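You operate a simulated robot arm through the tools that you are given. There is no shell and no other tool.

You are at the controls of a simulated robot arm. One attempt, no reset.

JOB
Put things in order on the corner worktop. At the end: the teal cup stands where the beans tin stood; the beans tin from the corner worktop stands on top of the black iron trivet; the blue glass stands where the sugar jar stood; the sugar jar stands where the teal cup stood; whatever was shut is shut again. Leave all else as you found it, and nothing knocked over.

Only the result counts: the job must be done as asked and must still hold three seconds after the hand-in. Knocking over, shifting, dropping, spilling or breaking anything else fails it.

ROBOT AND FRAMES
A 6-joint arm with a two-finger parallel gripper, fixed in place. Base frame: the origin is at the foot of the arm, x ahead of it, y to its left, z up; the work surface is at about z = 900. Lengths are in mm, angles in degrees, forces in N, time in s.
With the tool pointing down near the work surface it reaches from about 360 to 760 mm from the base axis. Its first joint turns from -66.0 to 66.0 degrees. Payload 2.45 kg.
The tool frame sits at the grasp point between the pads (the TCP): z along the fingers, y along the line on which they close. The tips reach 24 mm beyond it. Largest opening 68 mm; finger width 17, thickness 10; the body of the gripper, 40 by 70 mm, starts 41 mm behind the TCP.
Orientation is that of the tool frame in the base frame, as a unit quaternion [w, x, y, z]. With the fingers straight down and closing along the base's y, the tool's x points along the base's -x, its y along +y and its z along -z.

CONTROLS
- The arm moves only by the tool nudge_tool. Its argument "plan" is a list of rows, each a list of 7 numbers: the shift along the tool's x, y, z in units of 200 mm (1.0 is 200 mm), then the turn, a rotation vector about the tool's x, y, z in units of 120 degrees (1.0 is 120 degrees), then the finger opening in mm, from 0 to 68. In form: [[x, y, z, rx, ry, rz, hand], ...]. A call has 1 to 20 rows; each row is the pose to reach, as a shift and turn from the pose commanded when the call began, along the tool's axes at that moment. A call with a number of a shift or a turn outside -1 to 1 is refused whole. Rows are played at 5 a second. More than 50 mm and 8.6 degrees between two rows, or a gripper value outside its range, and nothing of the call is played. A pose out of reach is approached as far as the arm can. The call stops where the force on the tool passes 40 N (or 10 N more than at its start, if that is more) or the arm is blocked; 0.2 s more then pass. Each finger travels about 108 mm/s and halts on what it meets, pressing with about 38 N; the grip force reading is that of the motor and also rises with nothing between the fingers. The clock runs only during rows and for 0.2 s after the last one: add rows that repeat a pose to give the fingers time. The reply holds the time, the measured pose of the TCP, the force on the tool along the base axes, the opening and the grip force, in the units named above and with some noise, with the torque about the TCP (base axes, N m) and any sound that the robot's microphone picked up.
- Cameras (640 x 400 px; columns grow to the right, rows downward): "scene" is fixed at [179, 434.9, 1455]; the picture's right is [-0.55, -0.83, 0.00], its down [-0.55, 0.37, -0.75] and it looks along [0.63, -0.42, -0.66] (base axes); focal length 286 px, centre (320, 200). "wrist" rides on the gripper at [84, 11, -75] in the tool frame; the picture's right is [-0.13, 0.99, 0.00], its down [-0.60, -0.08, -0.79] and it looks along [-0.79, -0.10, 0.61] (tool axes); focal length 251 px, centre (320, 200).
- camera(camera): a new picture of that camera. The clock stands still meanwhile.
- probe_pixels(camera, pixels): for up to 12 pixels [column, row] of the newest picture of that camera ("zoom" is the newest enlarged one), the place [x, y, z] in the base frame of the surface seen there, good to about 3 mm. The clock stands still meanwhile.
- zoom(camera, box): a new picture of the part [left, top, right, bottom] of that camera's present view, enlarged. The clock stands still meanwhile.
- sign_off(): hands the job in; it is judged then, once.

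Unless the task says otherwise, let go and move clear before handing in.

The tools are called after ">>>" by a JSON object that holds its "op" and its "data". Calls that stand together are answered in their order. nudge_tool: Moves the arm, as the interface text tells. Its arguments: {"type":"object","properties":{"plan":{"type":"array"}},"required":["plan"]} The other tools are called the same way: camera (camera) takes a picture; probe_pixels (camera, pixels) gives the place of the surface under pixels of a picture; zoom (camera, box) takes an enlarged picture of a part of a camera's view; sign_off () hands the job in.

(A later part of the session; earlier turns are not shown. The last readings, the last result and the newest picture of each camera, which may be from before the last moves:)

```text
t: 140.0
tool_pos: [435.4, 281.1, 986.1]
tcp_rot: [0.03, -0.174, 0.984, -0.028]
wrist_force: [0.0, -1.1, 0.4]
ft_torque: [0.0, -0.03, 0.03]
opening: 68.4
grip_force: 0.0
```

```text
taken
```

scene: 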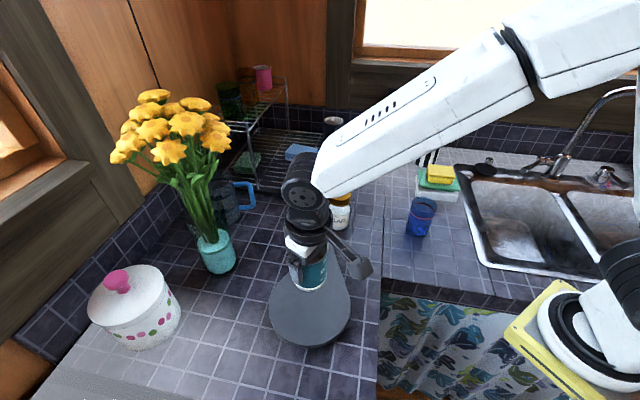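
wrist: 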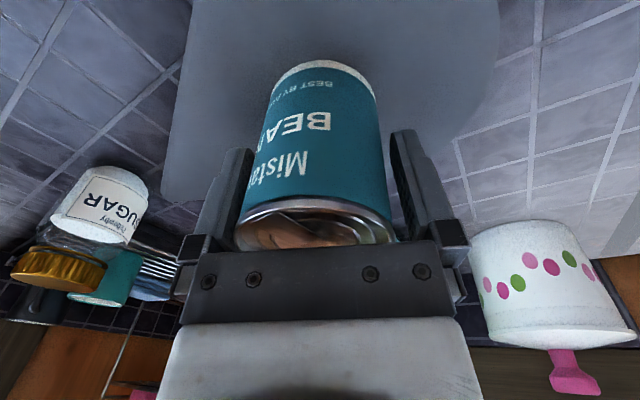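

The tin is free and standing, leaning slightly with the surface; its rim is about 1.8 mm left of centre between the fingers. I'll shift 1.5 mm to centre, then rise along the tool axis.

>>> {"op": "nudge_tool", "data": {"plan": [[0, -0.0075, 0, 0, 0, 0, 68], [0, -0.0075, -0.03, 0, 0, 0, 68], [0, -0.0075, -0.08, 0, 0, 0, 68], [0, -0.0075, -0.14, 0, 0, 0, 68], [0, -0.0075, -0.22, 0, 0, 0, 68], [0, -0.0075, -0.35, 0, 0, 0, 68], [0, -0.0075, -0.5, 0, 0, 0, 68], [0, -0.0075, -0.7, 0, 0, 0, 68], [0, -0.0075, -0.9, 0, 0, 0, 68]]}}

>>> {"op": "camera", "data": {"camera": "scene"}}

>>> {"op": "camera", "data": {"camera": "wrist"}}

```text
t: 142.0
tool_pos: [423.0, 288.1, 1168.9]
tcp_rot: [0.028, -0.174, 0.984, -0.03]
wrist_force: [0.6, 0.0, 1.0]
ft_torque: [0.03, 0.01, -0.01]
opening: 68.3
grip_force: 0.1
```

```text
taken
```

scene: 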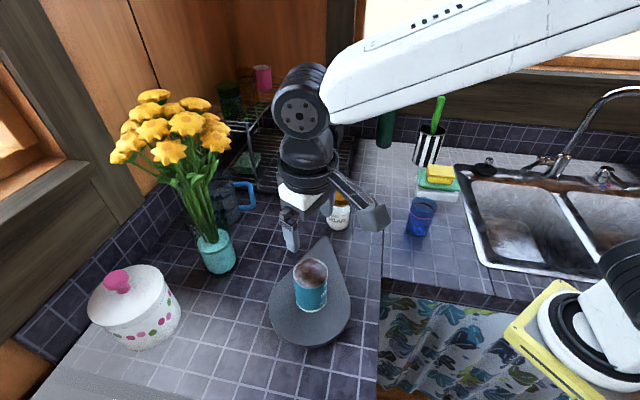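

```text
taken
```

wrist: 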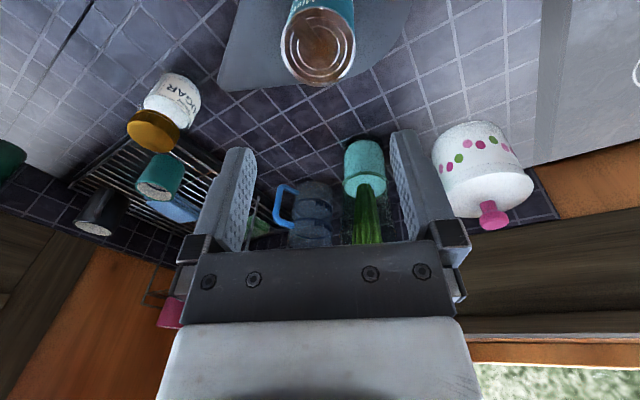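

The tin stands on the teardrop piece at scene (310,287). I'll enlarge to check it's steady and how much it leans.

>>> {"op": "zoom", "data": {"camera": "scene", "box": [255, 235, 365, 350]}}

>>> {"op": "probe_pixels", "data": {"camera": "scene", "pixels": [[310, 262], [298, 270], [322, 268], [310, 276], [309, 308], [300, 303], [318, 305], [310, 270]]}}

```text
3.48 times, centred on (310, 292) of scene
```

zoom: 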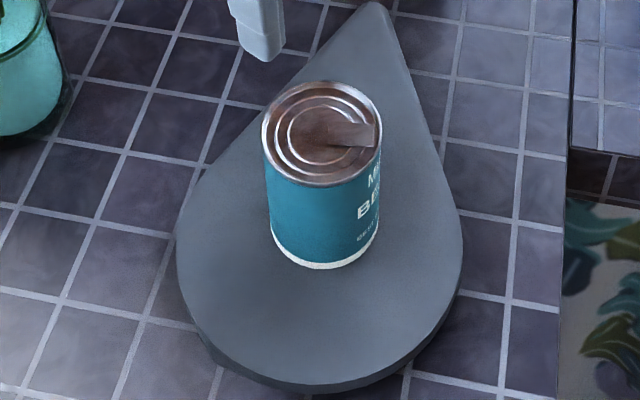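

```text
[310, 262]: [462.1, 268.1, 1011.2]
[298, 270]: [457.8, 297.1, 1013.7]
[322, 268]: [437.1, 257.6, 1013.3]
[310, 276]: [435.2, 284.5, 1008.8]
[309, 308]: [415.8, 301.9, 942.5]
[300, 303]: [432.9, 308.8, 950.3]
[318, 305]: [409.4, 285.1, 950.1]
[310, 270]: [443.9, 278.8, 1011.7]
```

The tin's top reads about 1012, a few mm lower than expected. I'll check whether the piece underneath settled differently under the weight.

>>> {"op": "probe_pixels", "data": {"camera": "scene", "pixels": [[323, 243], [325, 252], [335, 270], [345, 310], [275, 300], [300, 340], [310, 340], [330, 320], [285, 320], [295, 262], [340, 290], [280, 285]]}}

```text
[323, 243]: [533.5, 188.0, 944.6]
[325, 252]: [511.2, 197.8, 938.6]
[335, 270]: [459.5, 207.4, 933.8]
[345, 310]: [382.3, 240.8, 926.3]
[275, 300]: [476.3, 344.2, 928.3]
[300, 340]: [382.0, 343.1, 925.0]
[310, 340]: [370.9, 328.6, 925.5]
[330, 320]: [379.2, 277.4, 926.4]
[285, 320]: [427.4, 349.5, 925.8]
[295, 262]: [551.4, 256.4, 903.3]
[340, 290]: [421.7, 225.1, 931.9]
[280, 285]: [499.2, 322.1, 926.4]
```

The piece hasn't shifted and the tin stands level and steady, so that's done. Next, the teal cup: level the tool and go above (744.5,56).

>>> {"op": "nudge_tool", "data": {"plan": [[0, 0, 0, -0.0162, 0.0119, 0, 68], [0, 0, 0, -0.0323, 0.0237, 0, 68], [0, 0, 0, -0.0323, 0.0237, 0, 68]]}}

>>> {"op": "nudge_tool", "data": {"plan": [[-0.1114, -0.164, 0.0195, 0, 0, 0, 68], [-0.2228, -0.328, 0.039, 0, 0, 0, 68], [-0.3342, -0.492, 0.0585, 0, 0, 0, 68], [-0.4456, -0.656, 0.078, 0, 0, 0, 68], [-0.557, -0.82, 0.0975, 0, 0, 0, 68]]}}

>>> {"op": "nudge_tool", "data": {"plan": [[-0.1114, -0.164, 0.0195, 0, 0, 0, 68], [-0.2228, -0.328, 0.039, 0, 0, 0, 68], [-0.3342, -0.492, 0.0585, 0, 0, 0, 68], [-0.4456, -0.656, 0.078, 0, 0, 0, 68], [-0.557, -0.82, 0.0975, 0, 0, 0, 68], [-0.557, -0.82, 0.0975, 0, 0, 0, 68]]}}

>>> {"op": "camera", "data": {"camera": "wrist"}}

>>> {"op": "zoom", "data": {"camera": "wrist", "box": [240, 0, 400, 100]}}

```text
t: 142.8
tool_pos: [422.3, 286.7, 1168.2]
tcp_rot: [-0.002, -0.173, 0.985, 0.0]
wrist_force: [-0.7, -0.9, 1.0]
ft_torque: [-0.02, 0.01, -0.01]
opening: 68.0
grip_force: 0.1
```

```text
t: 144.0
tool_pos: [584.3, 170.8, 1147.1]
tcp_rot: [0.0, -0.174, 0.985, -0.001]
wrist_force: [-0.1, 0.8, -1.6]
ft_torque: [-0.01, -0.03, 0.0]
opening: 67.9
grip_force: 0.1
```

```text
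t: 145.4
tool_pos: [745.3, 54.4, 1126.8]
tcp_rot: [-0.002, -0.174, 0.985, 0.001]
wrist_force: [0.1, -0.6, 0.3]
ft_torque: [-0.02, 0.01, -0.02]
opening: 67.9
grip_force: 0.1
```

```text
taken
```

wrist: 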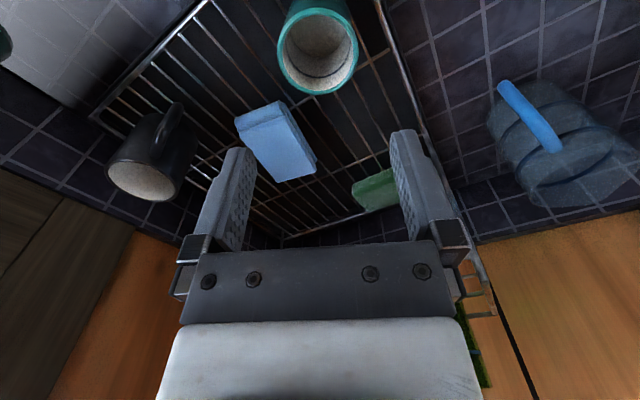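

```text
4.00 times, centred on (320, 50) of wrist
```

zoom: 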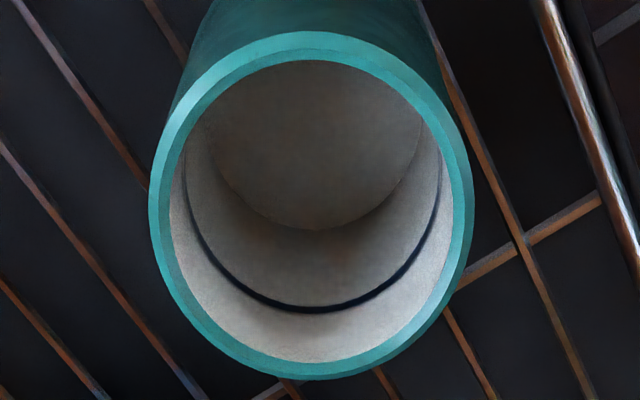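

The cup's rim spans columns 277–358 (about 62 mm), 2 px left of centre. Correcting slightly and descending to a checking height.

>>> {"op": "nudge_tool", "data": {"plan": [[0.009, -0.008, 0, 0, 0, 0, 68], [0.009, -0.008, 0.15, 0, 0, 0, 68], [0.009, -0.008, 0.3, 0, 0, 0, 68], [0.009, -0.008, 0.4, 0, 0, 0, 68], [0.009, -0.008, 0.4, 0, 0, 0, 68]]}}

>>> {"op": "camera", "data": {"camera": "wrist"}}

>>> {"op": "zoom", "data": {"camera": "wrist", "box": [220, 50, 420, 190]}}

```text
t: 146.6
tool_pos: [744.2, 50.4, 1046.6]
tcp_rot: [-0.001, -0.174, 0.985, 0.0]
wrist_force: [0.3, -0.3, 0.3]
ft_torque: [0.01, 0.04, 0.0]
opening: 68.0
grip_force: 0.0
```

```text
taken
```

wrist: 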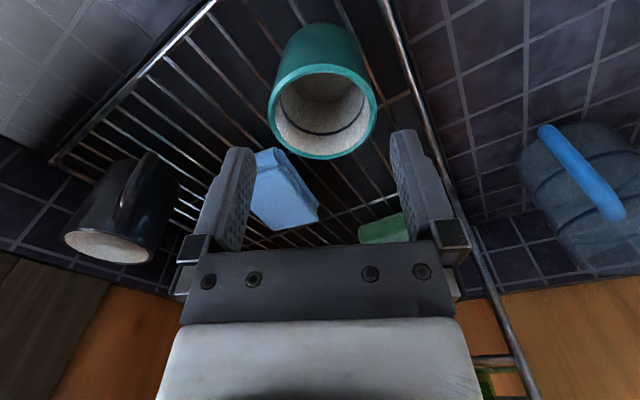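

```text
2.86 times, centred on (320, 120) of wrist
```

zoom: 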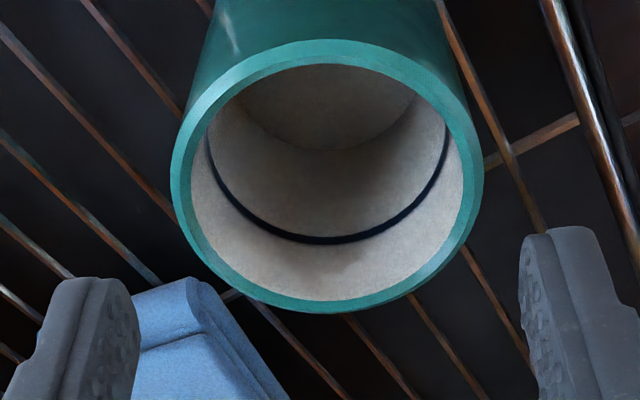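

Now 2.4 px (1.4 mm) to the other side; I'll correct that and go down slowly past the rim.

>>> {"op": "nudge_tool", "data": {"plan": [[0.003, 0.007, 0.05, 0, 0, 0, 68], [0.003, 0.007, 0.1, 0, 0, 0, 68], [0.003, 0.007, 0.14, 0, 0, 0, 68], [0.003, 0.007, 0.17, 0, 0, 0, 68], [0.003, 0.007, 0.2, 0, 0, 0, 68]]}}

>>> {"op": "camera", "data": {"camera": "wrist"}}

```text
t: 147.8
tool_pos: [742.5, 54.7, 1006.4]
tcp_rot: [-0.001, -0.173, 0.985, 0.001]
wrist_force: [0.2, 0.4, -0.5]
ft_torque: [0.01, -0.01, 0.0]
opening: 68.0
grip_force: 0.0
```

```text
taken
```

wrist: 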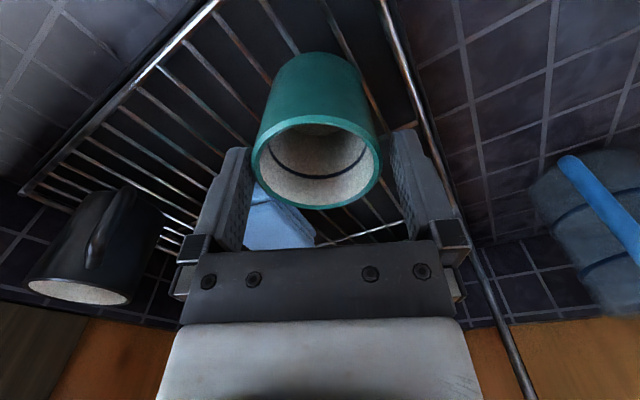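

The fingertips are past the rim with no force. I'll enlarge to check the side gaps before going lower.

>>> {"op": "zoom", "data": {"camera": "wrist", "box": [220, 90, 420, 230]}}

```text
2.86 times, centred on (320, 160) of wrist
```

zoom: 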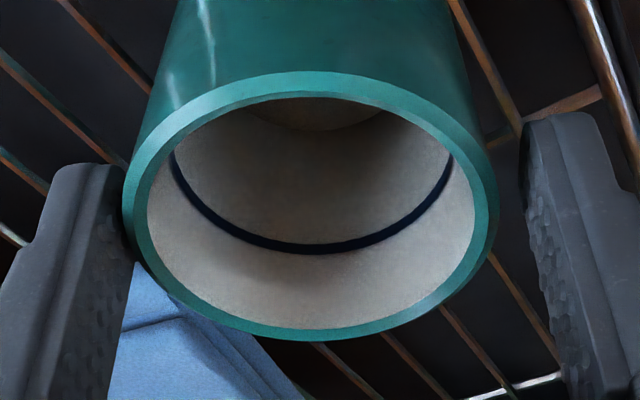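

The cup is 1.5 mm left of centre. Shifting by 1.3 mm, then down to z≈966 and closing.

>>> {"op": "nudge_tool", "data": {"plan": [[0, -0.0065, 0, 0, 0, 0, 68], [0, -0.0065, 0.05, 0, 0, 0, 68], [0, -0.0065, 0.1, 0, 0, 0, 68], [0, -0.0065, 0.15, 0, 0, 0, 68], [0, -0.0065, 0.2, 0, 0, 0, 68], [0, -0.0065, 0.2, 0, 0, 0, 68]]}}

>>> {"op": "camera", "data": {"camera": "wrist"}}

```text
t: 149.2
tool_pos: [742.3, 52.2, 965.2]
tcp_rot: [-0.001, -0.173, 0.985, 0.0]
wrist_force: [0.5, -0.2, 0.0]
ft_torque: [-0.01, -0.01, 0.0]
opening: 68.2
grip_force: 0.0
```

```text
taken
```

wrist: 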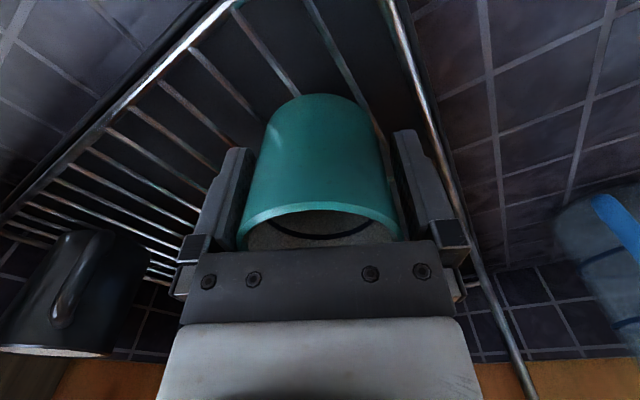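

The cup sits between the pads with space each side. Closing.

>>> {"op": "nudge_tool", "data": {"plan": [[0, 0, 0, 0, 0, 0, 64], [0, 0, 0, 0, 0, 0, 58], [0, 0, 0, 0, 0, 0, 52], [0, 0, 0, 0, 0, 0, 52]]}}

```text
t: 150.2
tool_pos: [742.8, 52.0, 966.3]
tcp_rot: [-0.001, -0.174, 0.985, 0.0]
wrist_force: [-0.4, -0.2, 1.3]
ft_torque: [-0.01, -0.02, 0.02]
opening: 59.7
grip_force: 38.3
```

Gripped at 59.7 mm; the cup's home reads (742.3,52). Lifting clear of the rack and moving to the tin's old spot (674.6,212).

>>> {"op": "nudge_tool", "data": {"plan": [[0, 0, -0.03, 0, 0, 0, 52], [0, 0, -0.1, 0, 0, 0, 52], [0, 0, -0.2, 0, 0, 0, 52], [0, 0, -0.32, 0, 0, 0, 52], [0, 0, -0.44, 0, 0, 0, 52], [0, 0, -0.5, 0, 0, 0, 52]]}}

>>> {"op": "nudge_tool", "data": {"plan": [[0.005, 0.08, 0, 0, 0, 0, 52], [0.012, 0.22, 0, 0, 0, 0, 52], [0.02, 0.38, 0, 0, 0, 0, 52], [0.028, 0.54, 0, 0, 0, 0, 52], [0.036, 0.7, 0, 0, 0, 0, 52], [0.042, 0.82, 0, 0, 0, 0, 52], [0.045, 0.867, 0, 0, 0, 0, 52], [0.045, 0.867, 0, 0, 0, 0, 52]]}}

>>> {"op": "camera", "data": {"camera": "scene"}}

>>> {"op": "camera", "data": {"camera": "wrist"}}

```text
t: 151.6
tool_pos: [742.3, 53.3, 1067.2]
tcp_rot: [-0.001, -0.174, 0.985, 0.0]
wrist_force: [0.7, 0.7, -1.6]
ft_torque: [0.04, 0.02, 0.03]
opening: 59.8
grip_force: 37.9
```

```text
t: 153.4
tool_pos: [674.8, 214.1, 1066.5]
tcp_rot: [-0.001, -0.174, 0.985, 0.0]
wrist_force: [0.1, 0.8, -0.3]
ft_torque: [-0.03, -0.01, -0.04]
opening: 59.8
grip_force: 37.8
```

```text
taken
```

scene: 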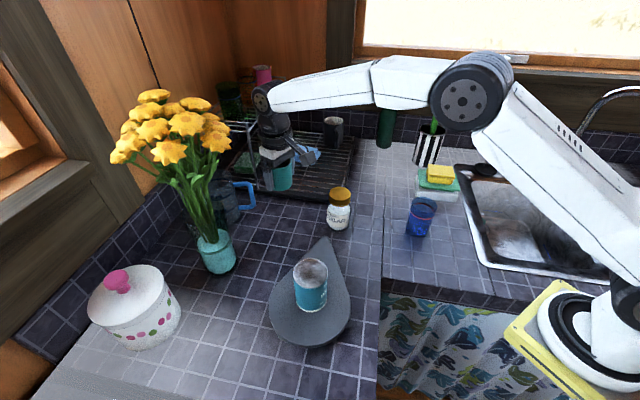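

```text
taken
```

wrist: 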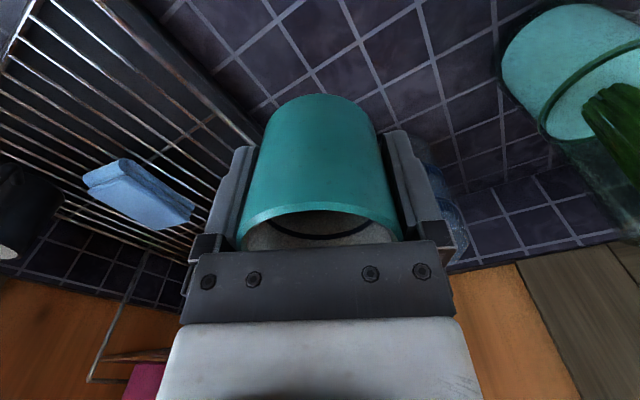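

The cup is over the tin's old spot. Lowering to just above the counter, then in small steps.

>>> {"op": "nudge_tool", "data": {"plan": [[0, -0.004, 0.12, 0, 0, 0, 52], [0, -0.004, 0.25, 0, 0, 0, 52], [0, -0.004, 0.38, 0, 0, 0, 52], [0, -0.004, 0.5, 0, 0, 0, 52], [0, -0.004, 0.58, 0, 0, 0, 52], [0, -0.004, 0.62, 0, 0, 0, 52], [0, -0.004, 0.64, 0, 0, 0, 52]]}}

>>> {"op": "nudge_tool", "data": {"plan": [[0, 0, 0.0075, 0, 0, 0, 52], [0, 0, 0.0125, 0, 0, 0, 52], [0, 0, 0.0175, 0, 0, 0, 52]]}}

```text
t: 155.0
tool_pos: [675.0, 212.6, 937.6]
tcp_rot: [-0.001, -0.173, 0.985, 0.0]
wrist_force: [0.0, -0.4, -1.4]
ft_torque: [-0.02, 0.0, -0.01]
opening: 59.7
grip_force: 38.2
```

```text
t: 155.8
tool_pos: [674.6, 212.7, 934.3]
tcp_rot: [-0.001, -0.173, 0.985, -0.001]
wrist_force: [0.3, 0.1, -0.9]
ft_torque: [0.02, 0.0, -0.02]
opening: 59.6
grip_force: 38.3
```

>>> {"op": "nudge_tool", "data": {"plan": [[0, 0, 0.005, 0, 0, 0, 52], [0, 0, 0.01, 0, 0, 0, 52], [0, 0, 0.015, 0, 0, 0, 52]]}}

```text
t: 156.6
tool_pos: [676.1, 213.0, 933.6]
tcp_rot: [0.001, -0.175, 0.985, 0.0]
wrist_force: [-6.8, -2.1, 18.1]
ft_torque: [-0.11, 0.33, 0.02]
opening: 59.6
grip_force: 37.9
```

Contact at z 933.6. Easing up 1 mm, releasing and rising.

>>> {"op": "nudge_tool", "data": {"plan": [[0, 0, -0.005, 0, 0, 0, 52], [0, 0, -0.005, 0, 0, 0, 60], [0, 0, -0.005, 0, 0, 0, 64], [0, 0, -0.005, 0, 0, 0, 68], [0, 0, -0.005, 0, 0, 0, 68]]}}

>>> {"op": "camera", "data": {"camera": "wrist"}}

```text
t: 157.8
tool_pos: [675.8, 213.3, 931.7]
tcp_rot: [-0.001, -0.174, 0.985, -0.001]
wrist_force: [-0.5, 1.5, 0.2]
ft_torque: [0.01, -0.02, 0.0]
opening: 68.2
grip_force: 0.0
```

```text
taken
```

wrist: 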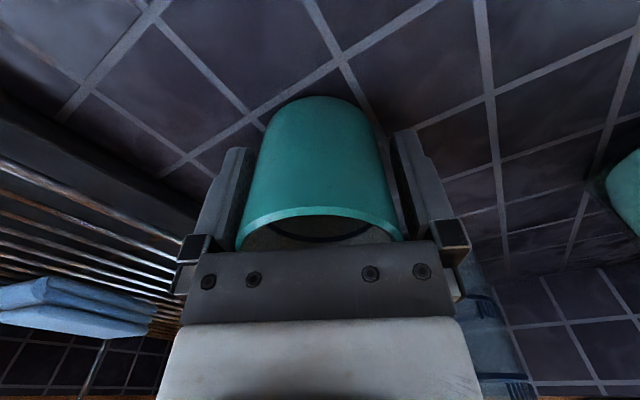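

The cup stands free between the fingers. Rising straight up.

>>> {"op": "nudge_tool", "data": {"plan": [[0, 0, -0.05, 0, 0, 0, 68], [0, 0, -0.12, 0, 0, 0, 68], [0, 0, -0.22, 0, 0, 0, 68], [0, 0, -0.36, 0, 0, 0, 68], [0, 0, -0.55, 0, 0, 0, 68], [0, 0, -0.75, 0, 0, 0, 68], [0, 0, -0.95, 0, 0, 0, 68]]}}

>>> {"op": "camera", "data": {"camera": "scene"}}

>>> {"op": "zoom", "data": {"camera": "scene", "box": [250, 140, 370, 240]}}

```text
t: 159.4
tool_pos: [676.4, 213.0, 1122.8]
tcp_rot: [-0.001, -0.173, 0.985, 0.0]
wrist_force: [0.2, 0.0, -0.1]
ft_torque: [-0.05, 0.04, 0.01]
opening: 67.9
grip_force: 0.1
```

```text
taken
```

scene: 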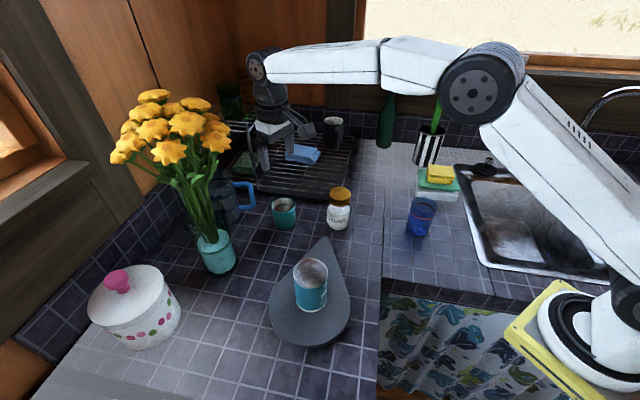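

```text
4.00 times, centred on (310, 190) of scene
```

zoom: 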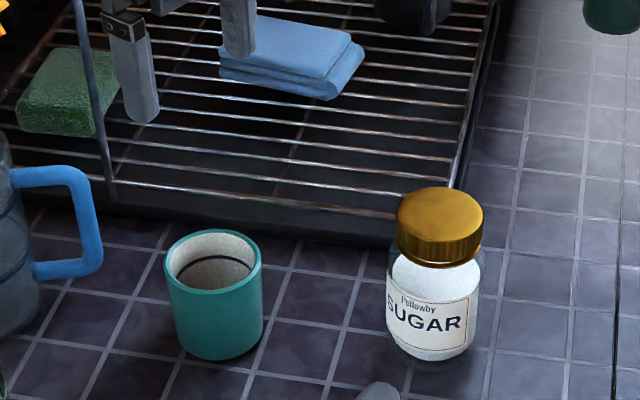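

The cup stands where the tin was. Next, the sugar jar: moving above (586.5,104).

>>> {"op": "nudge_tool", "data": {"plan": [[0.122, -0.0716, -0.007, 0, 0, 0, 68], [0.244, -0.1432, -0.014, 0, 0, 0, 68], [0.366, -0.2148, -0.021, 0, 0, 0, 68], [0.488, -0.2864, -0.028, 0, 0, 0, 68], [0.61, -0.358, -0.035, 0, 0, 0, 68], [0.61, -0.358, -0.035, 0, 0, 0, 68]]}}

>>> {"op": "camera", "data": {"camera": "wrist"}}

>>> {"op": "zoom", "data": {"camera": "wrist", "box": [240, 0, 400, 100]}}

```text
t: 160.8
tool_pos: [585.7, 102.7, 1130.1]
tcp_rot: [-0.001, -0.174, 0.985, -0.001]
wrist_force: [-0.2, 0.2, 0.3]
ft_torque: [0.02, -0.01, 0.0]
opening: 67.9
grip_force: 0.0
```

```text
taken
```

wrist: 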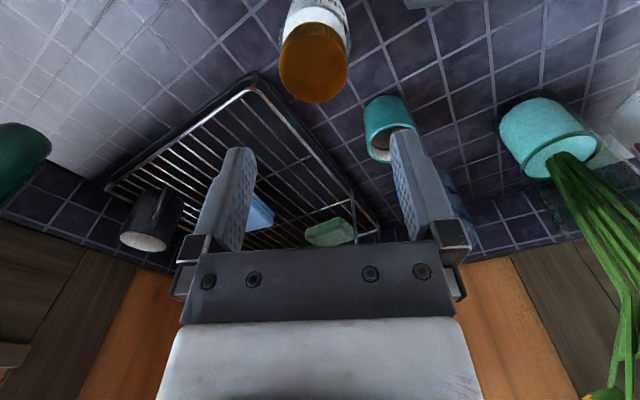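

```text
4.00 times, centred on (320, 50) of wrist
```

zoom: 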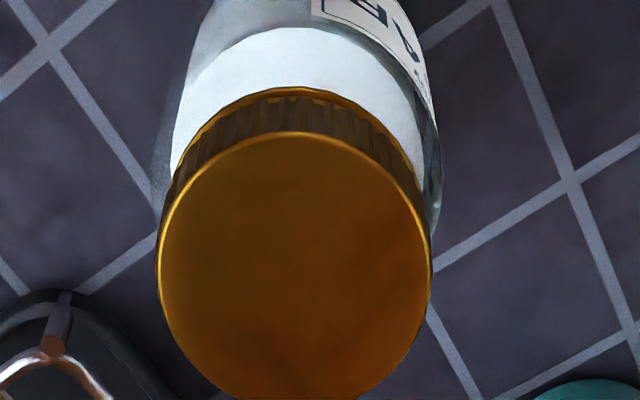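

The lid is centred at column 313.6 and 5 px low, so the jar's axis is about 4.7 mm left and 3.4 mm further out. Correcting and descending to a checking height.

>>> {"op": "nudge_tool", "data": {"plan": [[-0.017, -0.0235, 0, 0, 0, 0, 68], [-0.017, -0.0235, 0.12, 0, 0, 0, 68], [-0.017, -0.0235, 0.24, 0, 0, 0, 68], [-0.017, -0.0235, 0.31, 0, 0, 0, 68], [-0.017, -0.0235, 0.31, 0, 0, 0, 68]]}}

>>> {"op": "camera", "data": {"camera": "wrist"}}

>>> {"op": "zoom", "data": {"camera": "wrist", "box": [220, 50, 420, 190]}}

```text
t: 162.0
tool_pos: [590.0, 100.8, 1064.9]
tcp_rot: [-0.001, -0.173, 0.985, 0.0]
wrist_force: [0.0, -0.2, 0.3]
ft_torque: [0.0, 0.01, 0.0]
opening: 68.1
grip_force: 0.1
```

```text
taken
```

wrist: 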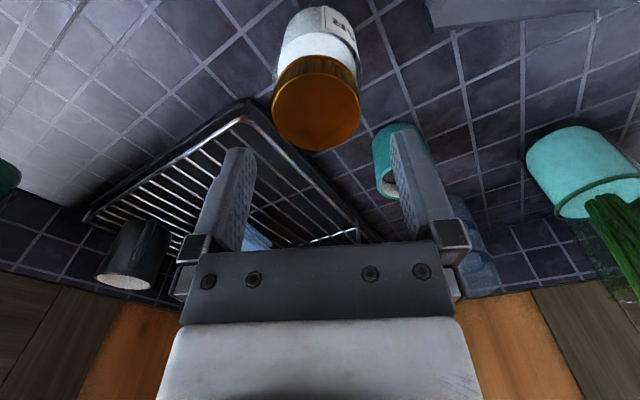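

```text
2.86 times, centred on (320, 120) of wrist
```

zoom: 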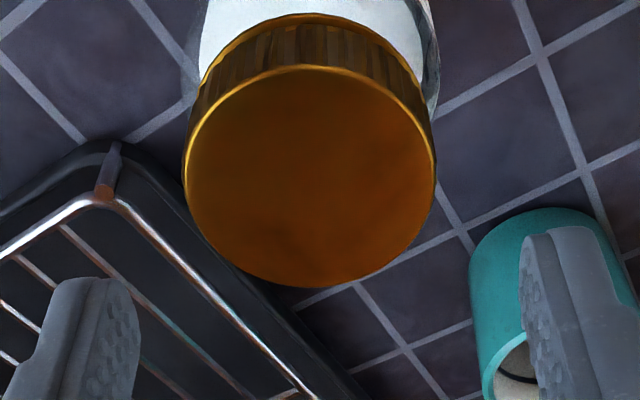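

2 mm left of centre now; applying that and descending to z≈976, keeping the gripper body just above the lid.

>>> {"op": "nudge_tool", "data": {"plan": [[0.006, -0.009, 0.08, 0, 0, 0, 68], [0.006, -0.009, 0.16, 0, 0, 0, 68], [0.006, -0.009, 0.24, 0, 0, 0, 68], [0.006, -0.009, 0.32, 0, 0, 0, 68], [0.006, -0.009, 0.39, 0, 0, 0, 68], [0.006, -0.009, 0.43, 0, 0, 0, 68], [0.006, -0.009, 0.4425, 0, 0, 0, 68], [0.006, -0.009, 0.4425, 0, 0, 0, 68]]}}

>>> {"op": "camera", "data": {"camera": "wrist"}}

```text
t: 163.8
tool_pos: [589.1, 97.8, 977.9]
tcp_rot: [-0.001, -0.174, 0.985, 0.0]
wrist_force: [-0.9, -0.2, 0.3]
ft_torque: [-0.05, 0.0, 0.02]
opening: 68.1
grip_force: 0.1
```

```text
taken
```

wrist: 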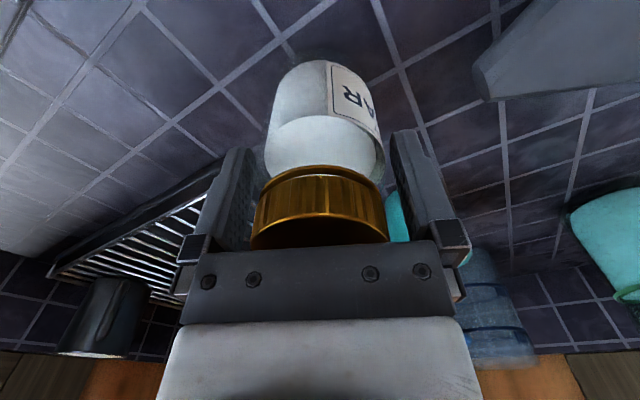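

The jar's body and lid edge lie between the pads. Closing gently.

>>> {"op": "nudge_tool", "data": {"plan": [[0, 0, 0.01, 0, 0, 0, 64], [0, 0, 0.01, 0, 0, 0, 58], [0, 0, 0.01, 0, 0, 0, 50], [0, 0, 0.01, 0, 0, 0, 46], [0, 0, 0.01, 0, 0, 0, 46]]}}

>>> {"op": "camera", "data": {"camera": "wrist"}}

```text
t: 165.0
tool_pos: [590.0, 98.0, 977.1]
tcp_rot: [-0.001, -0.173, 0.985, 0.0]
wrist_force: [-1.5, 0.5, 3.6]
ft_torque: [-0.1, 0.11, -0.05]
opening: 59.2
grip_force: 37.7
```

```text
taken
```

wrist: 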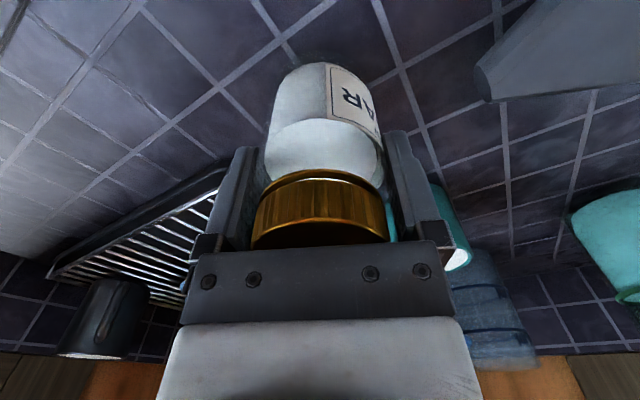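

Gripped at 59.2 mm; the jar's home reads (589.7,98). Lifting and moving to the cup's old place on the rack (742.3,52).

>>> {"op": "nudge_tool", "data": {"plan": [[0, 0, -0.03, 0, 0, 0, 46], [0, 0, -0.1, 0, 0, 0, 46], [0, 0, -0.2, 0, 0, 0, 46], [0, 0, -0.32, 0, 0, 0, 46], [0, 0, -0.44, 0, 0, 0, 46], [0, 0, -0.52, 0, 0, 0, 46]]}}

>>> {"op": "nudge_tool", "data": {"plan": [[-0.05, -0.037, 0, 0, 0, 0, 46], [-0.15, -0.112, 0, 0, 0, 0, 46], [-0.27, -0.2, 0, 0, 0, 0, 46], [-0.39, -0.29, 0, 0, 0, 0, 46], [-0.51, -0.38, 0, 0, 0, 0, 46], [-0.6, -0.448, 0, 0, 0, 0, 46], [-0.639, -0.477, 0, 0, 0, 0, 46], [-0.639, -0.477, 0, 0, 0, 0, 46]]}}

>>> {"op": "camera", "data": {"camera": "wrist"}}

>>> {"op": "camera", "data": {"camera": "scene"}}

```text
t: 166.4
tool_pos: [590.9, 97.9, 1082.3]
tcp_rot: [0.0, -0.173, 0.985, 0.0]
wrist_force: [0.4, 0.0, -1.5]
ft_torque: [0.01, 0.02, 0.0]
opening: 57.5
grip_force: 38.2
```

```text
t: 168.2
tool_pos: [743.9, 51.7, 1080.7]
tcp_rot: [-0.001, -0.174, 0.985, 0.0]
wrist_force: [-0.2, 0.4, -2.1]
ft_torque: [-0.01, 0.04, 0.01]
opening: 57.9
grip_force: 38.0
```

```text
taken
```

wrist: 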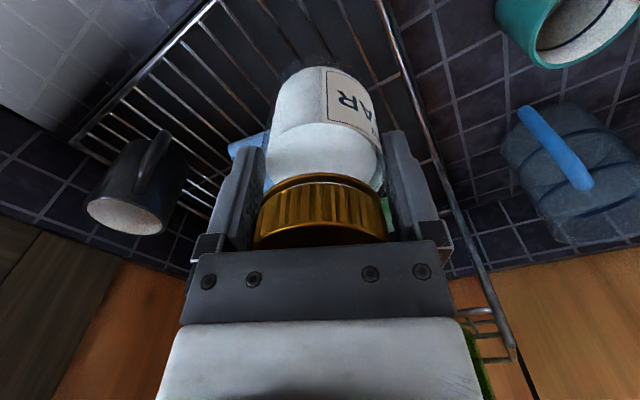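

```text
taken
```

scene: 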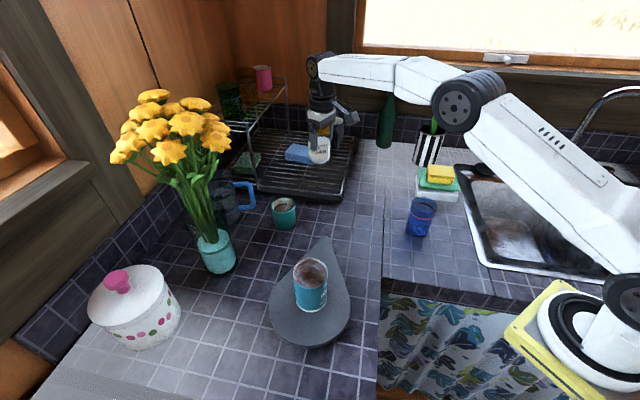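

The jar is held over the cup's old place; the grip eased slightly to 57.8 mm, so I'll lower promptly and then in small steps.

>>> {"op": "nudge_tool", "data": {"plan": [[0, 0, 0.08, 0, 0, 0, 46], [0, 0, 0.16, 0, 0, 0, 46], [0, 0, 0.24, 0, 0, 0, 46], [0, 0, 0.29, 0, 0, 0, 46], [0, 0, 0.31, 0, 0, 0, 46]]}}

>>> {"op": "nudge_tool", "data": {"plan": [[0, 0, 0.0075, 0, 0, 0, 46], [0, 0, 0.015, 0, 0, 0, 46], [0, 0, 0.0225, 0, 0, 0, 46]]}}

>>> {"op": "camera", "data": {"camera": "wrist"}}

```text
t: 169.4
tool_pos: [741.6, 51.7, 1018.0]
tcp_rot: [-0.001, -0.173, 0.985, 0.0]
wrist_force: [-0.5, 0.2, -1.6]
ft_torque: [0.05, 0.01, 0.01]
opening: 57.6
grip_force: 38.0
```

```text
t: 170.2
tool_pos: [743.0, 51.3, 1014.5]
tcp_rot: [-0.001, -0.174, 0.985, -0.001]
wrist_force: [0.1, 0.1, -1.9]
ft_torque: [-0.04, -0.04, -0.01]
opening: 57.8
grip_force: 38.4
```

```text
taken
```

wrist: 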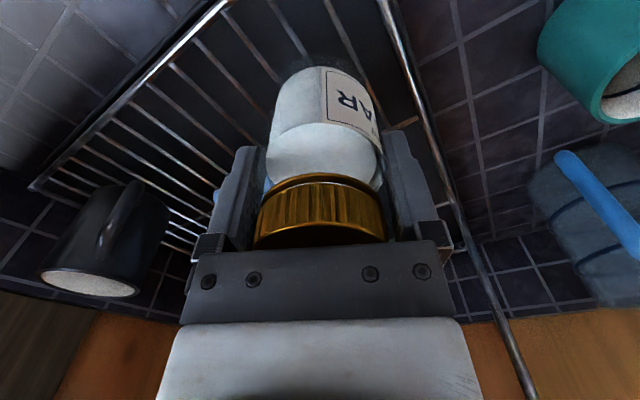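

>>> {"op": "nudge_tool", "data": {"plan": [[0, 0, 0.005, 0, 0, 0, 46], [0, 0, 0.01, 0, 0, 0, 46], [0, 0, 0.015, 0, 0, 0, 46]]}}

```text
t: 171.0
tool_pos: [742.8, 52.3, 1011.8]
tcp_rot: [0.0, -0.173, 0.985, 0.0]
wrist_force: [-0.6, 0.7, -2.6]
ft_torque: [-0.01, -0.04, 0.0]
opening: 57.7
grip_force: 37.8
```

>>> {"op": "nudge_tool", "data": {"plan": [[0, 0, 0.005, 0, 0, 0, 46], [0, 0, 0.01, 0, 0, 0, 46]]}}

```text
t: 171.6
tool_pos: [743.2, 52.6, 1009.5]
tcp_rot: [-0.002, -0.174, 0.985, 0.0]
wrist_force: [0.1, -0.8, -2.0]
ft_torque: [0.02, 0.02, 0.0]
opening: 57.8
grip_force: 38.1
```

>>> {"op": "nudge_tool", "data": {"plan": [[0, 0, 0.005, 0, 0, 0, 46], [0, 0, 0.01, 0, 0, 0, 46]]}}

```text
t: 172.2
tool_pos: [743.3, 53.7, 1009.3]
tcp_rot: [0.001, -0.175, 0.985, 0.0]
wrist_force: [-4.4, 0.0, 10.1]
ft_torque: [-0.02, 0.46, -0.09]
opening: 57.5
grip_force: 38.2
```

Contact with the rack wires (10 N). Easing up slightly and opening slowly.

>>> {"op": "nudge_tool", "data": {"plan": [[0, 0, -0.0035, 0, 0, 0, 46], [0, 0, -0.0035, 0, 0, 0, 58], [0, 0, -0.0035, 0, 0, 0, 62], [0, 0, -0.0035, 0, 0, 0, 68], [0, 0, -0.0035, 0, 0, 0, 68]]}}

>>> {"op": "camera", "data": {"camera": "wrist"}}

```text
t: 173.4
tool_pos: [742.9, 51.8, 1007.5]
tcp_rot: [-0.001, -0.174, 0.985, -0.001]
wrist_force: [-0.5, 0.2, 0.2]
ft_torque: [0.0, 0.0, -0.01]
opening: 67.8
grip_force: 0.0
```

```text
taken
```

wrist: 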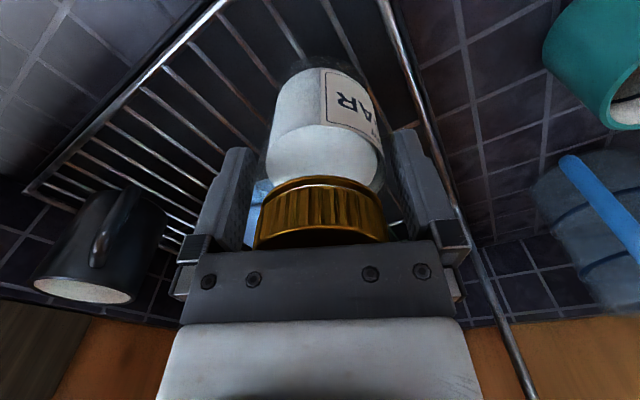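

The jar stands free on the wires between the open fingers. Rising straight up.

>>> {"op": "nudge_tool", "data": {"plan": [[0, 0, -0.04, 0, 0, 0, 68], [0, 0, -0.1, 0, 0, 0, 68], [0, 0, -0.18, 0, 0, 0, 68], [0, 0, -0.3, 0, 0, 0, 68], [0, 0, -0.45, 0, 0, 0, 68], [0, 0, -0.6, 0, 0, 0, 68]]}}

>>> {"op": "camera", "data": {"camera": "scene"}}

>>> {"op": "zoom", "data": {"camera": "scene", "box": [250, 120, 370, 240]}}

```text
t: 174.8
tool_pos: [742.5, 53.8, 1128.3]
tcp_rot: [-0.001, -0.173, 0.985, -0.001]
wrist_force: [-0.7, 0.3, -0.6]
ft_torque: [-0.01, 0.01, -0.02]
opening: 68.1
grip_force: 0.1
```

```text
taken
```

scene: 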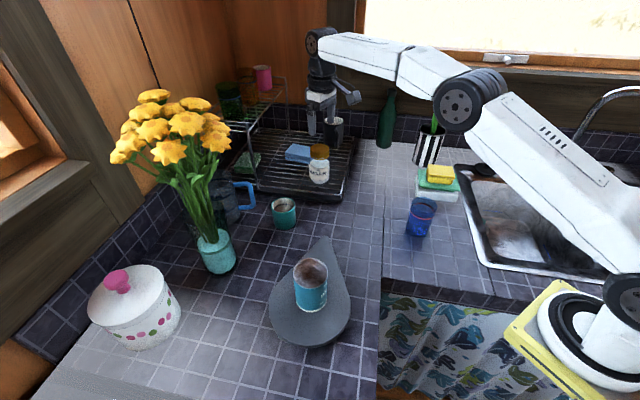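

```text
3.33 times, centred on (310, 180) of scene
```

zoom: 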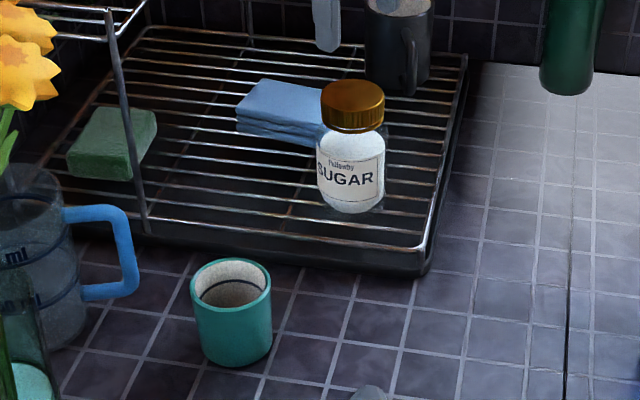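

The sugar jar stands upright where the cup was. Finally, the glass: moving above its temporary spot (465.5,-60).

>>> {"op": "nudge_tool", "data": {"plan": [[0.1496, -0.006, 0, 0, 0, 0, 68], [0.2992, -0.012, 0, 0, 0, 0, 68], [0.4488, -0.018, 0, 0, 0, 0, 68], [0.5984, -0.024, 0, 0, 0, 0, 68], [0.748, -0.03, 0, 0, 0, 0, 68]]}}

>>> {"op": "nudge_tool", "data": {"plan": [[0.1496, -0.006, 0, 0, 0, 0, 68], [0.2992, -0.012, 0, 0, 0, 0, 68], [0.4488, -0.018, 0, 0, 0, 0, 68], [0.5984, -0.024, 0, 0, 0, 0, 68], [0.748, -0.03, 0, 0, 0, 0, 68], [0.748, -0.03, 0, 0, 0, 0, 68]]}}

>>> {"op": "camera", "data": {"camera": "wrist"}}

>>> {"op": "zoom", "data": {"camera": "wrist", "box": [240, 0, 400, 100]}}

```text
t: 176.0
tool_pos: [602.9, -4.7, 1128.1]
tcp_rot: [0.001, -0.175, 0.985, 0.001]
wrist_force: [0.6, 0.3, -0.2]
ft_torque: [0.0, 0.03, 0.01]
opening: 67.9
grip_force: 0.1
```

```text
t: 177.4
tool_pos: [464.4, -60.4, 1129.1]
tcp_rot: [-0.001, -0.174, 0.985, 0.0]
wrist_force: [-1.0, 0.7, 0.2]
ft_torque: [0.01, 0.02, -0.02]
opening: 68.1
grip_force: 0.1
```

```text
taken
```

wrist: 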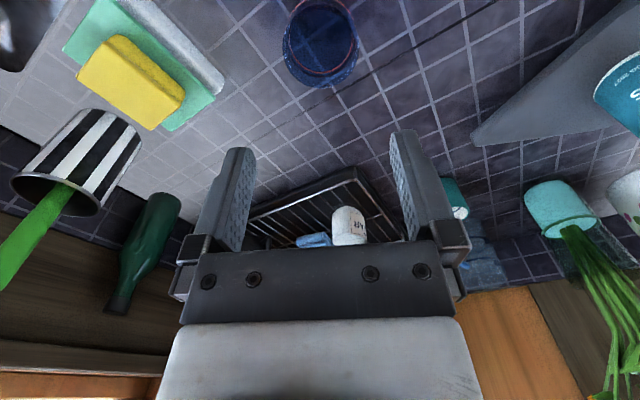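

```text
4.00 times, centred on (320, 50) of wrist
```

zoom: 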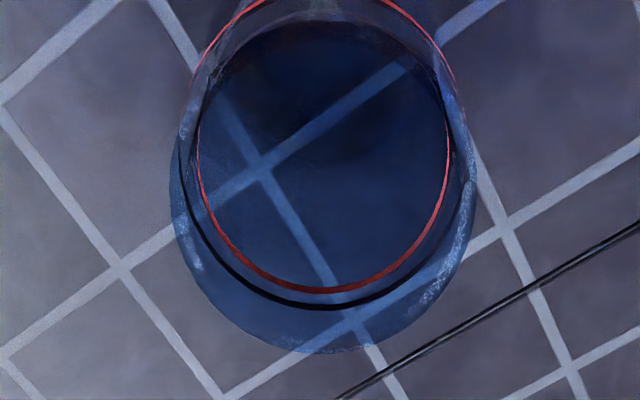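

The glass's rim is centred (column 320.9) and aligned fore-and-aft. Descending to z≈965 and closing.

>>> {"op": "nudge_tool", "data": {"plan": [[0, 0.003, 0.15, 0, 0, 0, 68], [0, 0.003, 0.3, 0, 0, 0, 68], [0, 0.003, 0.45, 0, 0, 0, 68], [0, 0.003, 0.55, 0, 0, 0, 68], [0, 0.003, 0.64, 0, 0, 0, 68], [0, 0.003, 0.73, 0, 0, 0, 68], [0, 0.003, 0.8, 0, 0, 0, 68], [0, 0.003, 0.8205, 0, 0, 0, 68], [0, 0.003, 0.8205, 0, 0, 0, 68]]}}

>>> {"op": "camera", "data": {"camera": "wrist"}}

```text
t: 179.4
tool_pos: [465.1, -62.5, 963.7]
tcp_rot: [0.0, -0.173, 0.985, 0.0]
wrist_force: [0.0, -0.4, -0.4]
ft_torque: [-0.01, -0.01, 0.01]
opening: 68.1
grip_force: 0.2
```

```text
taken
```

wrist: 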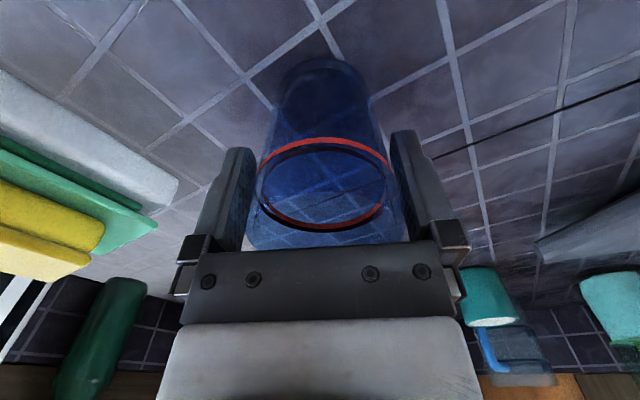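

>>> {"op": "nudge_tool", "data": {"plan": [[0, 0, 0, 0, 0, 0, 62], [0, 0, 0, 0, 0, 0, 56], [0, 0, 0, 0, 0, 0, 50], [0, 0, 0, 0, 0, 0, 50]]}}

```text
t: 180.4
tool_pos: [465.0, -61.8, 965.4]
tcp_rot: [-0.001, -0.174, 0.985, 0.0]
wrist_force: [-0.5, 0.7, 0.7]
ft_torque: [-0.01, 0.01, 0.0]
opening: 58.0
grip_force: 37.5
```

Gripped at 58.0 mm. Lifting and moving to the jar's old place (589.7,98).

>>> {"op": "nudge_tool", "data": {"plan": [[0, 0, -0.03, 0, 0, 0, 50], [0, 0, -0.1, 0, 0, 0, 50], [0, 0, -0.2, 0, 0, 0, 50], [0, 0, -0.32, 0, 0, 0, 50], [0, 0, -0.44, 0, 0, 0, 50], [0, 0, -0.5, 0, 0, 0, 50]]}}

>>> {"op": "nudge_tool", "data": {"plan": [[-0.06, 0.0375, 0, 0, 0, 0, 50], [-0.18, 0.112, 0, 0, 0, 0, 50], [-0.32, 0.2, 0, 0, 0, 0, 50], [-0.46, 0.287, 0, 0, 0, 0, 50], [-0.6, 0.374, 0, 0, 0, 0, 50], [-0.73, 0.455, 0, 0, 0, 0, 50], [-0.82, 0.511, 0, 0, 0, 0, 50], [-0.859, 0.536, 0, 0, 0, 0, 50], [-0.859, 0.536, 0, 0, 0, 0, 50]]}}

>>> {"op": "camera", "data": {"camera": "scene"}}

>>> {"op": "camera", "data": {"camera": "wrist"}}

```text
t: 181.8
tool_pos: [464.8, -62.1, 1064.6]
tcp_rot: [-0.001, -0.174, 0.985, 0.001]
wrist_force: [-0.3, 0.6, -1.5]
ft_torque: [0.01, -0.02, -0.01]
opening: 58.0
grip_force: 38.6
```

```text
t: 183.8
tool_pos: [589.6, 98.5, 1065.6]
tcp_rot: [-0.001, -0.173, 0.985, 0.0]
wrist_force: [0.0, 0.3, -1.7]
ft_torque: [0.03, -0.06, 0.01]
opening: 58.1
grip_force: 38.6
```

```text
taken
```

scene: 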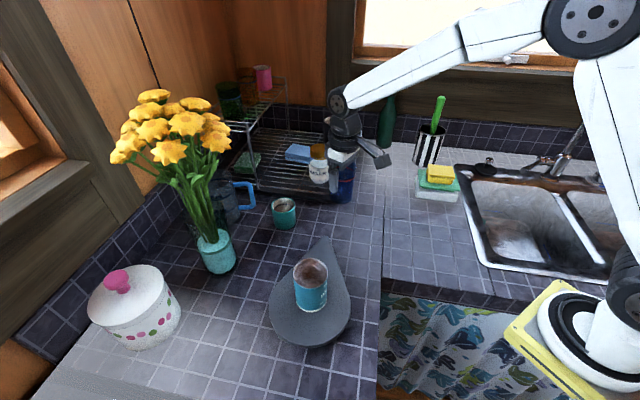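

```text
taken
```

wrist: 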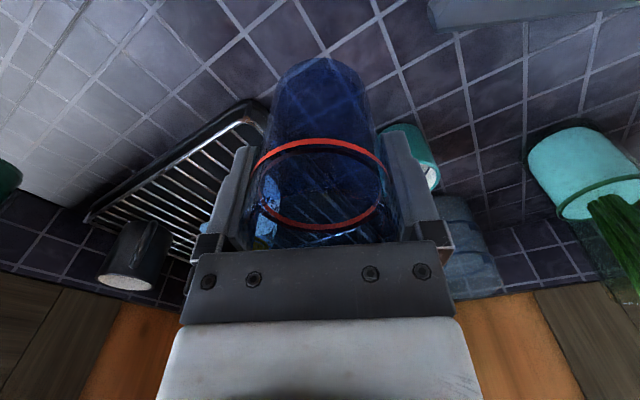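

The glass is over the jar's old spot. Lowering to just above the counter, then small steps.

>>> {"op": "nudge_tool", "data": {"plan": [[0, 0, 0.12, 0, 0, 0, 50], [0, 0, 0.25, 0, 0, 0, 50], [0, 0, 0.36, 0, 0, 0, 50], [0, 0, 0.43, 0, 0, 0, 50], [0, 0, 0.47, 0, 0, 0, 50], [0, 0, 0.485, 0, 0, 0, 50]]}}

>>> {"op": "nudge_tool", "data": {"plan": [[0, 0, 0.005, 0, 0, 0, 50], [0, 0, 0.01, 0, 0, 0, 50], [0, 0, 0.015, 0, 0, 0, 50]]}}

```text
t: 185.2
tool_pos: [590.0, 98.9, 967.6]
tcp_rot: [0.0, -0.174, 0.985, 0.0]
wrist_force: [-0.8, -0.3, -0.4]
ft_torque: [-0.02, 0.03, 0.03]
opening: 58.1
grip_force: 38.0
```

```text
t: 186.0
tool_pos: [590.7, 99.6, 964.3]
tcp_rot: [-0.002, -0.174, 0.985, -0.001]
wrist_force: [-1.2, 0.0, 0.1]
ft_torque: [-0.08, 0.06, -0.01]
opening: 58.0
grip_force: 38.1
```

>>> {"op": "nudge_tool", "data": {"plan": [[0, 0, 0.003, 0, 0, 0, 50], [0, 0, 0.005, 0, 0, 0, 50]]}}

```text
t: 186.6
tool_pos: [589.1, 99.0, 964.3]
tcp_rot: [0.0, -0.174, 0.985, 0.001]
wrist_force: [-2.6, 1.4, 11.0]
ft_torque: [-0.13, 0.14, -0.1]
opening: 58.2
grip_force: 38.1
```

Contact (11 N). Easing up, opening, and checking before rising.

>>> {"op": "nudge_tool", "data": {"plan": [[0, 0, -0.003, 0, 0, 0, 50], [0, 0, -0.003, 0, 0, 0, 58], [0, 0, -0.003, 0, 0, 0, 63], [0, 0, -0.003, 0, 0, 0, 68], [0, 0, -0.003, 0, 0, 0, 68]]}}

>>> {"op": "camera", "data": {"camera": "wrist"}}

```text
t: 187.8
tool_pos: [589.4, 98.6, 963.3]
tcp_rot: [-0.001, -0.174, 0.985, -0.001]
wrist_force: [1.0, -0.1, 0.3]
ft_torque: [-0.02, 0.01, 0.01]
opening: 67.9
grip_force: 0.1
```

```text
taken
```

wrist: 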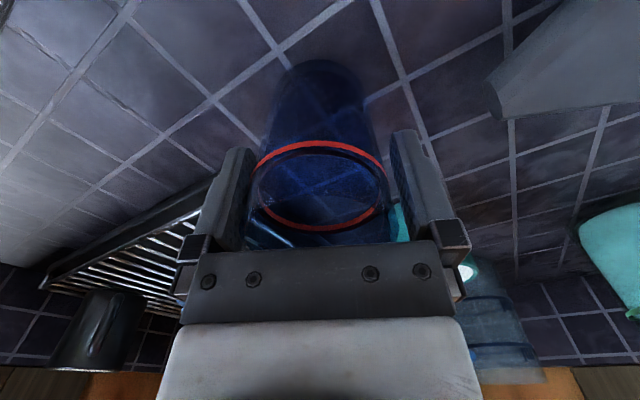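

The glass stands free. Rising straight up and then backing off toward the base for a clear view.

>>> {"op": "nudge_tool", "data": {"plan": [[0, 0, -0.04, 0, 0, 0, 68], [0, 0, -0.1, 0, 0, 0, 68], [0, 0, -0.18, 0, 0, 0, 68], [0, 0, -0.3, 0, 0, 0, 68], [0, 0, -0.45, 0, 0, 0, 68], [0, 0, -0.65, 0, 0, 0, 68], [0, 0, -0.85, 0, 0, 0, 68], [0, 0, -1.0, 0, 0, 0, 68]]}}

>>> {"op": "nudge_tool", "data": {"plan": [[0.1, -0.2, -0.05, 0, 0, 0, 68], [0.2, -0.4, -0.1, 0, 0, 0, 68], [0.3, -0.6, -0.15, 0, 0, 0, 68], [0.4, -0.8, -0.2, 0, 0, 0, 68], [0.5, -1.0, -0.25, 0, 0, 0, 68]]}}

>>> {"op": "camera", "data": {"camera": "scene"}}

>>> {"op": "zoom", "data": {"camera": "scene", "box": [240, 130, 400, 350]}}

```text
t: 189.6
tool_pos: [590.8, 98.5, 1163.2]
tcp_rot: [-0.001, -0.173, 0.985, 0.0]
wrist_force: [-0.4, 0.0, 0.7]
ft_torque: [0.06, -0.01, -0.01]
opening: 67.7
grip_force: 0.0
```

```text
t: 190.8
tool_pos: [565.4, -123.8, 1213.2]
tcp_rot: [-0.001, -0.175, 0.985, 0.0]
wrist_force: [-0.4, -0.5, -0.3]
ft_torque: [0.02, -0.01, 0.01]
opening: 68.0
grip_force: 0.0
```

```text
taken
```

scene: 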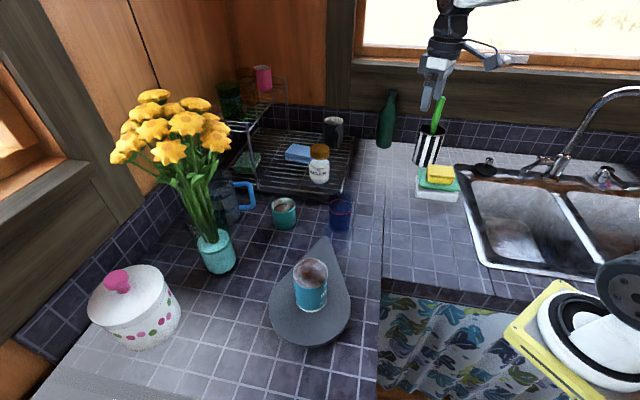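

```text
1.82 times, centred on (320, 240) of scene
```

zoom: 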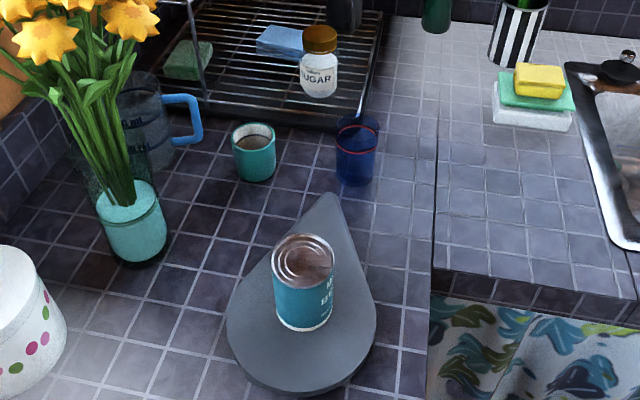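

Everything stands upright: cup at (284,212), jar on the rack at (318,165), glass at (340,212), tin on the teardrop piece. I'll compare positions precisely in the same enlarged frame I used at the start.

>>> {"op": "zoom", "data": {"camera": "scene", "box": [255, 145, 365, 240]}}

>>> {"op": "probe_pixels", "data": {"camera": "scene", "pixels": [[334, 225], [340, 228], [346, 224], [331, 215], [349, 214], [340, 220], [276, 220], [284, 224], [292, 221], [274, 213], [294, 213], [284, 218]]}}

>>> {"op": "zoom", "data": {"camera": "scene", "box": [80, 255, 190, 355]}}

```text
4.21 times, centred on (310, 192) of scene
```

zoom: 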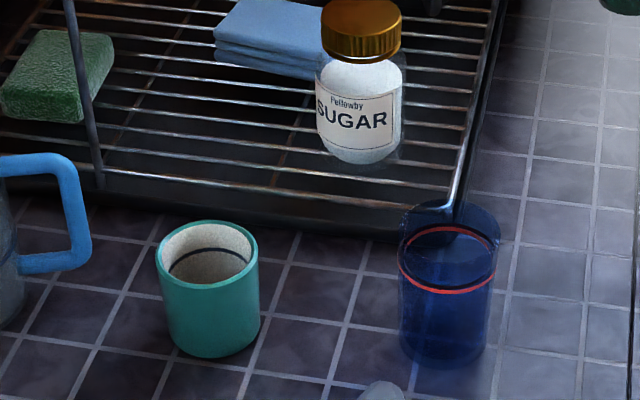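

```text
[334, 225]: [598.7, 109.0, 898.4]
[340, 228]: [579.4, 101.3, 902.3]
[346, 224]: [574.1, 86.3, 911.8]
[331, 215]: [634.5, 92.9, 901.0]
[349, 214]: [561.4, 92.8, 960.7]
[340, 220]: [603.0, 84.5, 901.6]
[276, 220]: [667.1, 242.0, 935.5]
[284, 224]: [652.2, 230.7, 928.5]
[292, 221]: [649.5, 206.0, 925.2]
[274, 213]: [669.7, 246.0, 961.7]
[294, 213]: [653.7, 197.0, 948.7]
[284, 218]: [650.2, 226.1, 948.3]
```

```text
4.00 times, centred on (135, 305) of scene
```

zoom: 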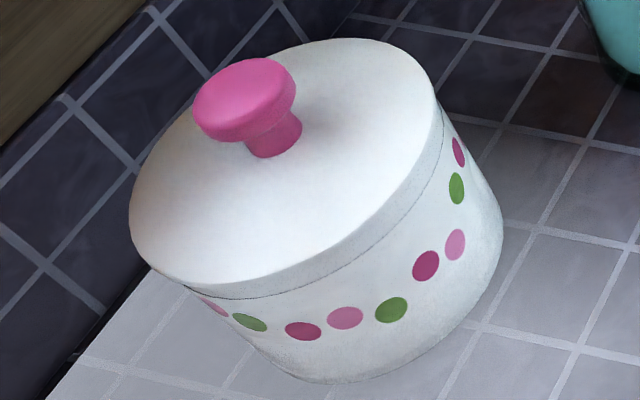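

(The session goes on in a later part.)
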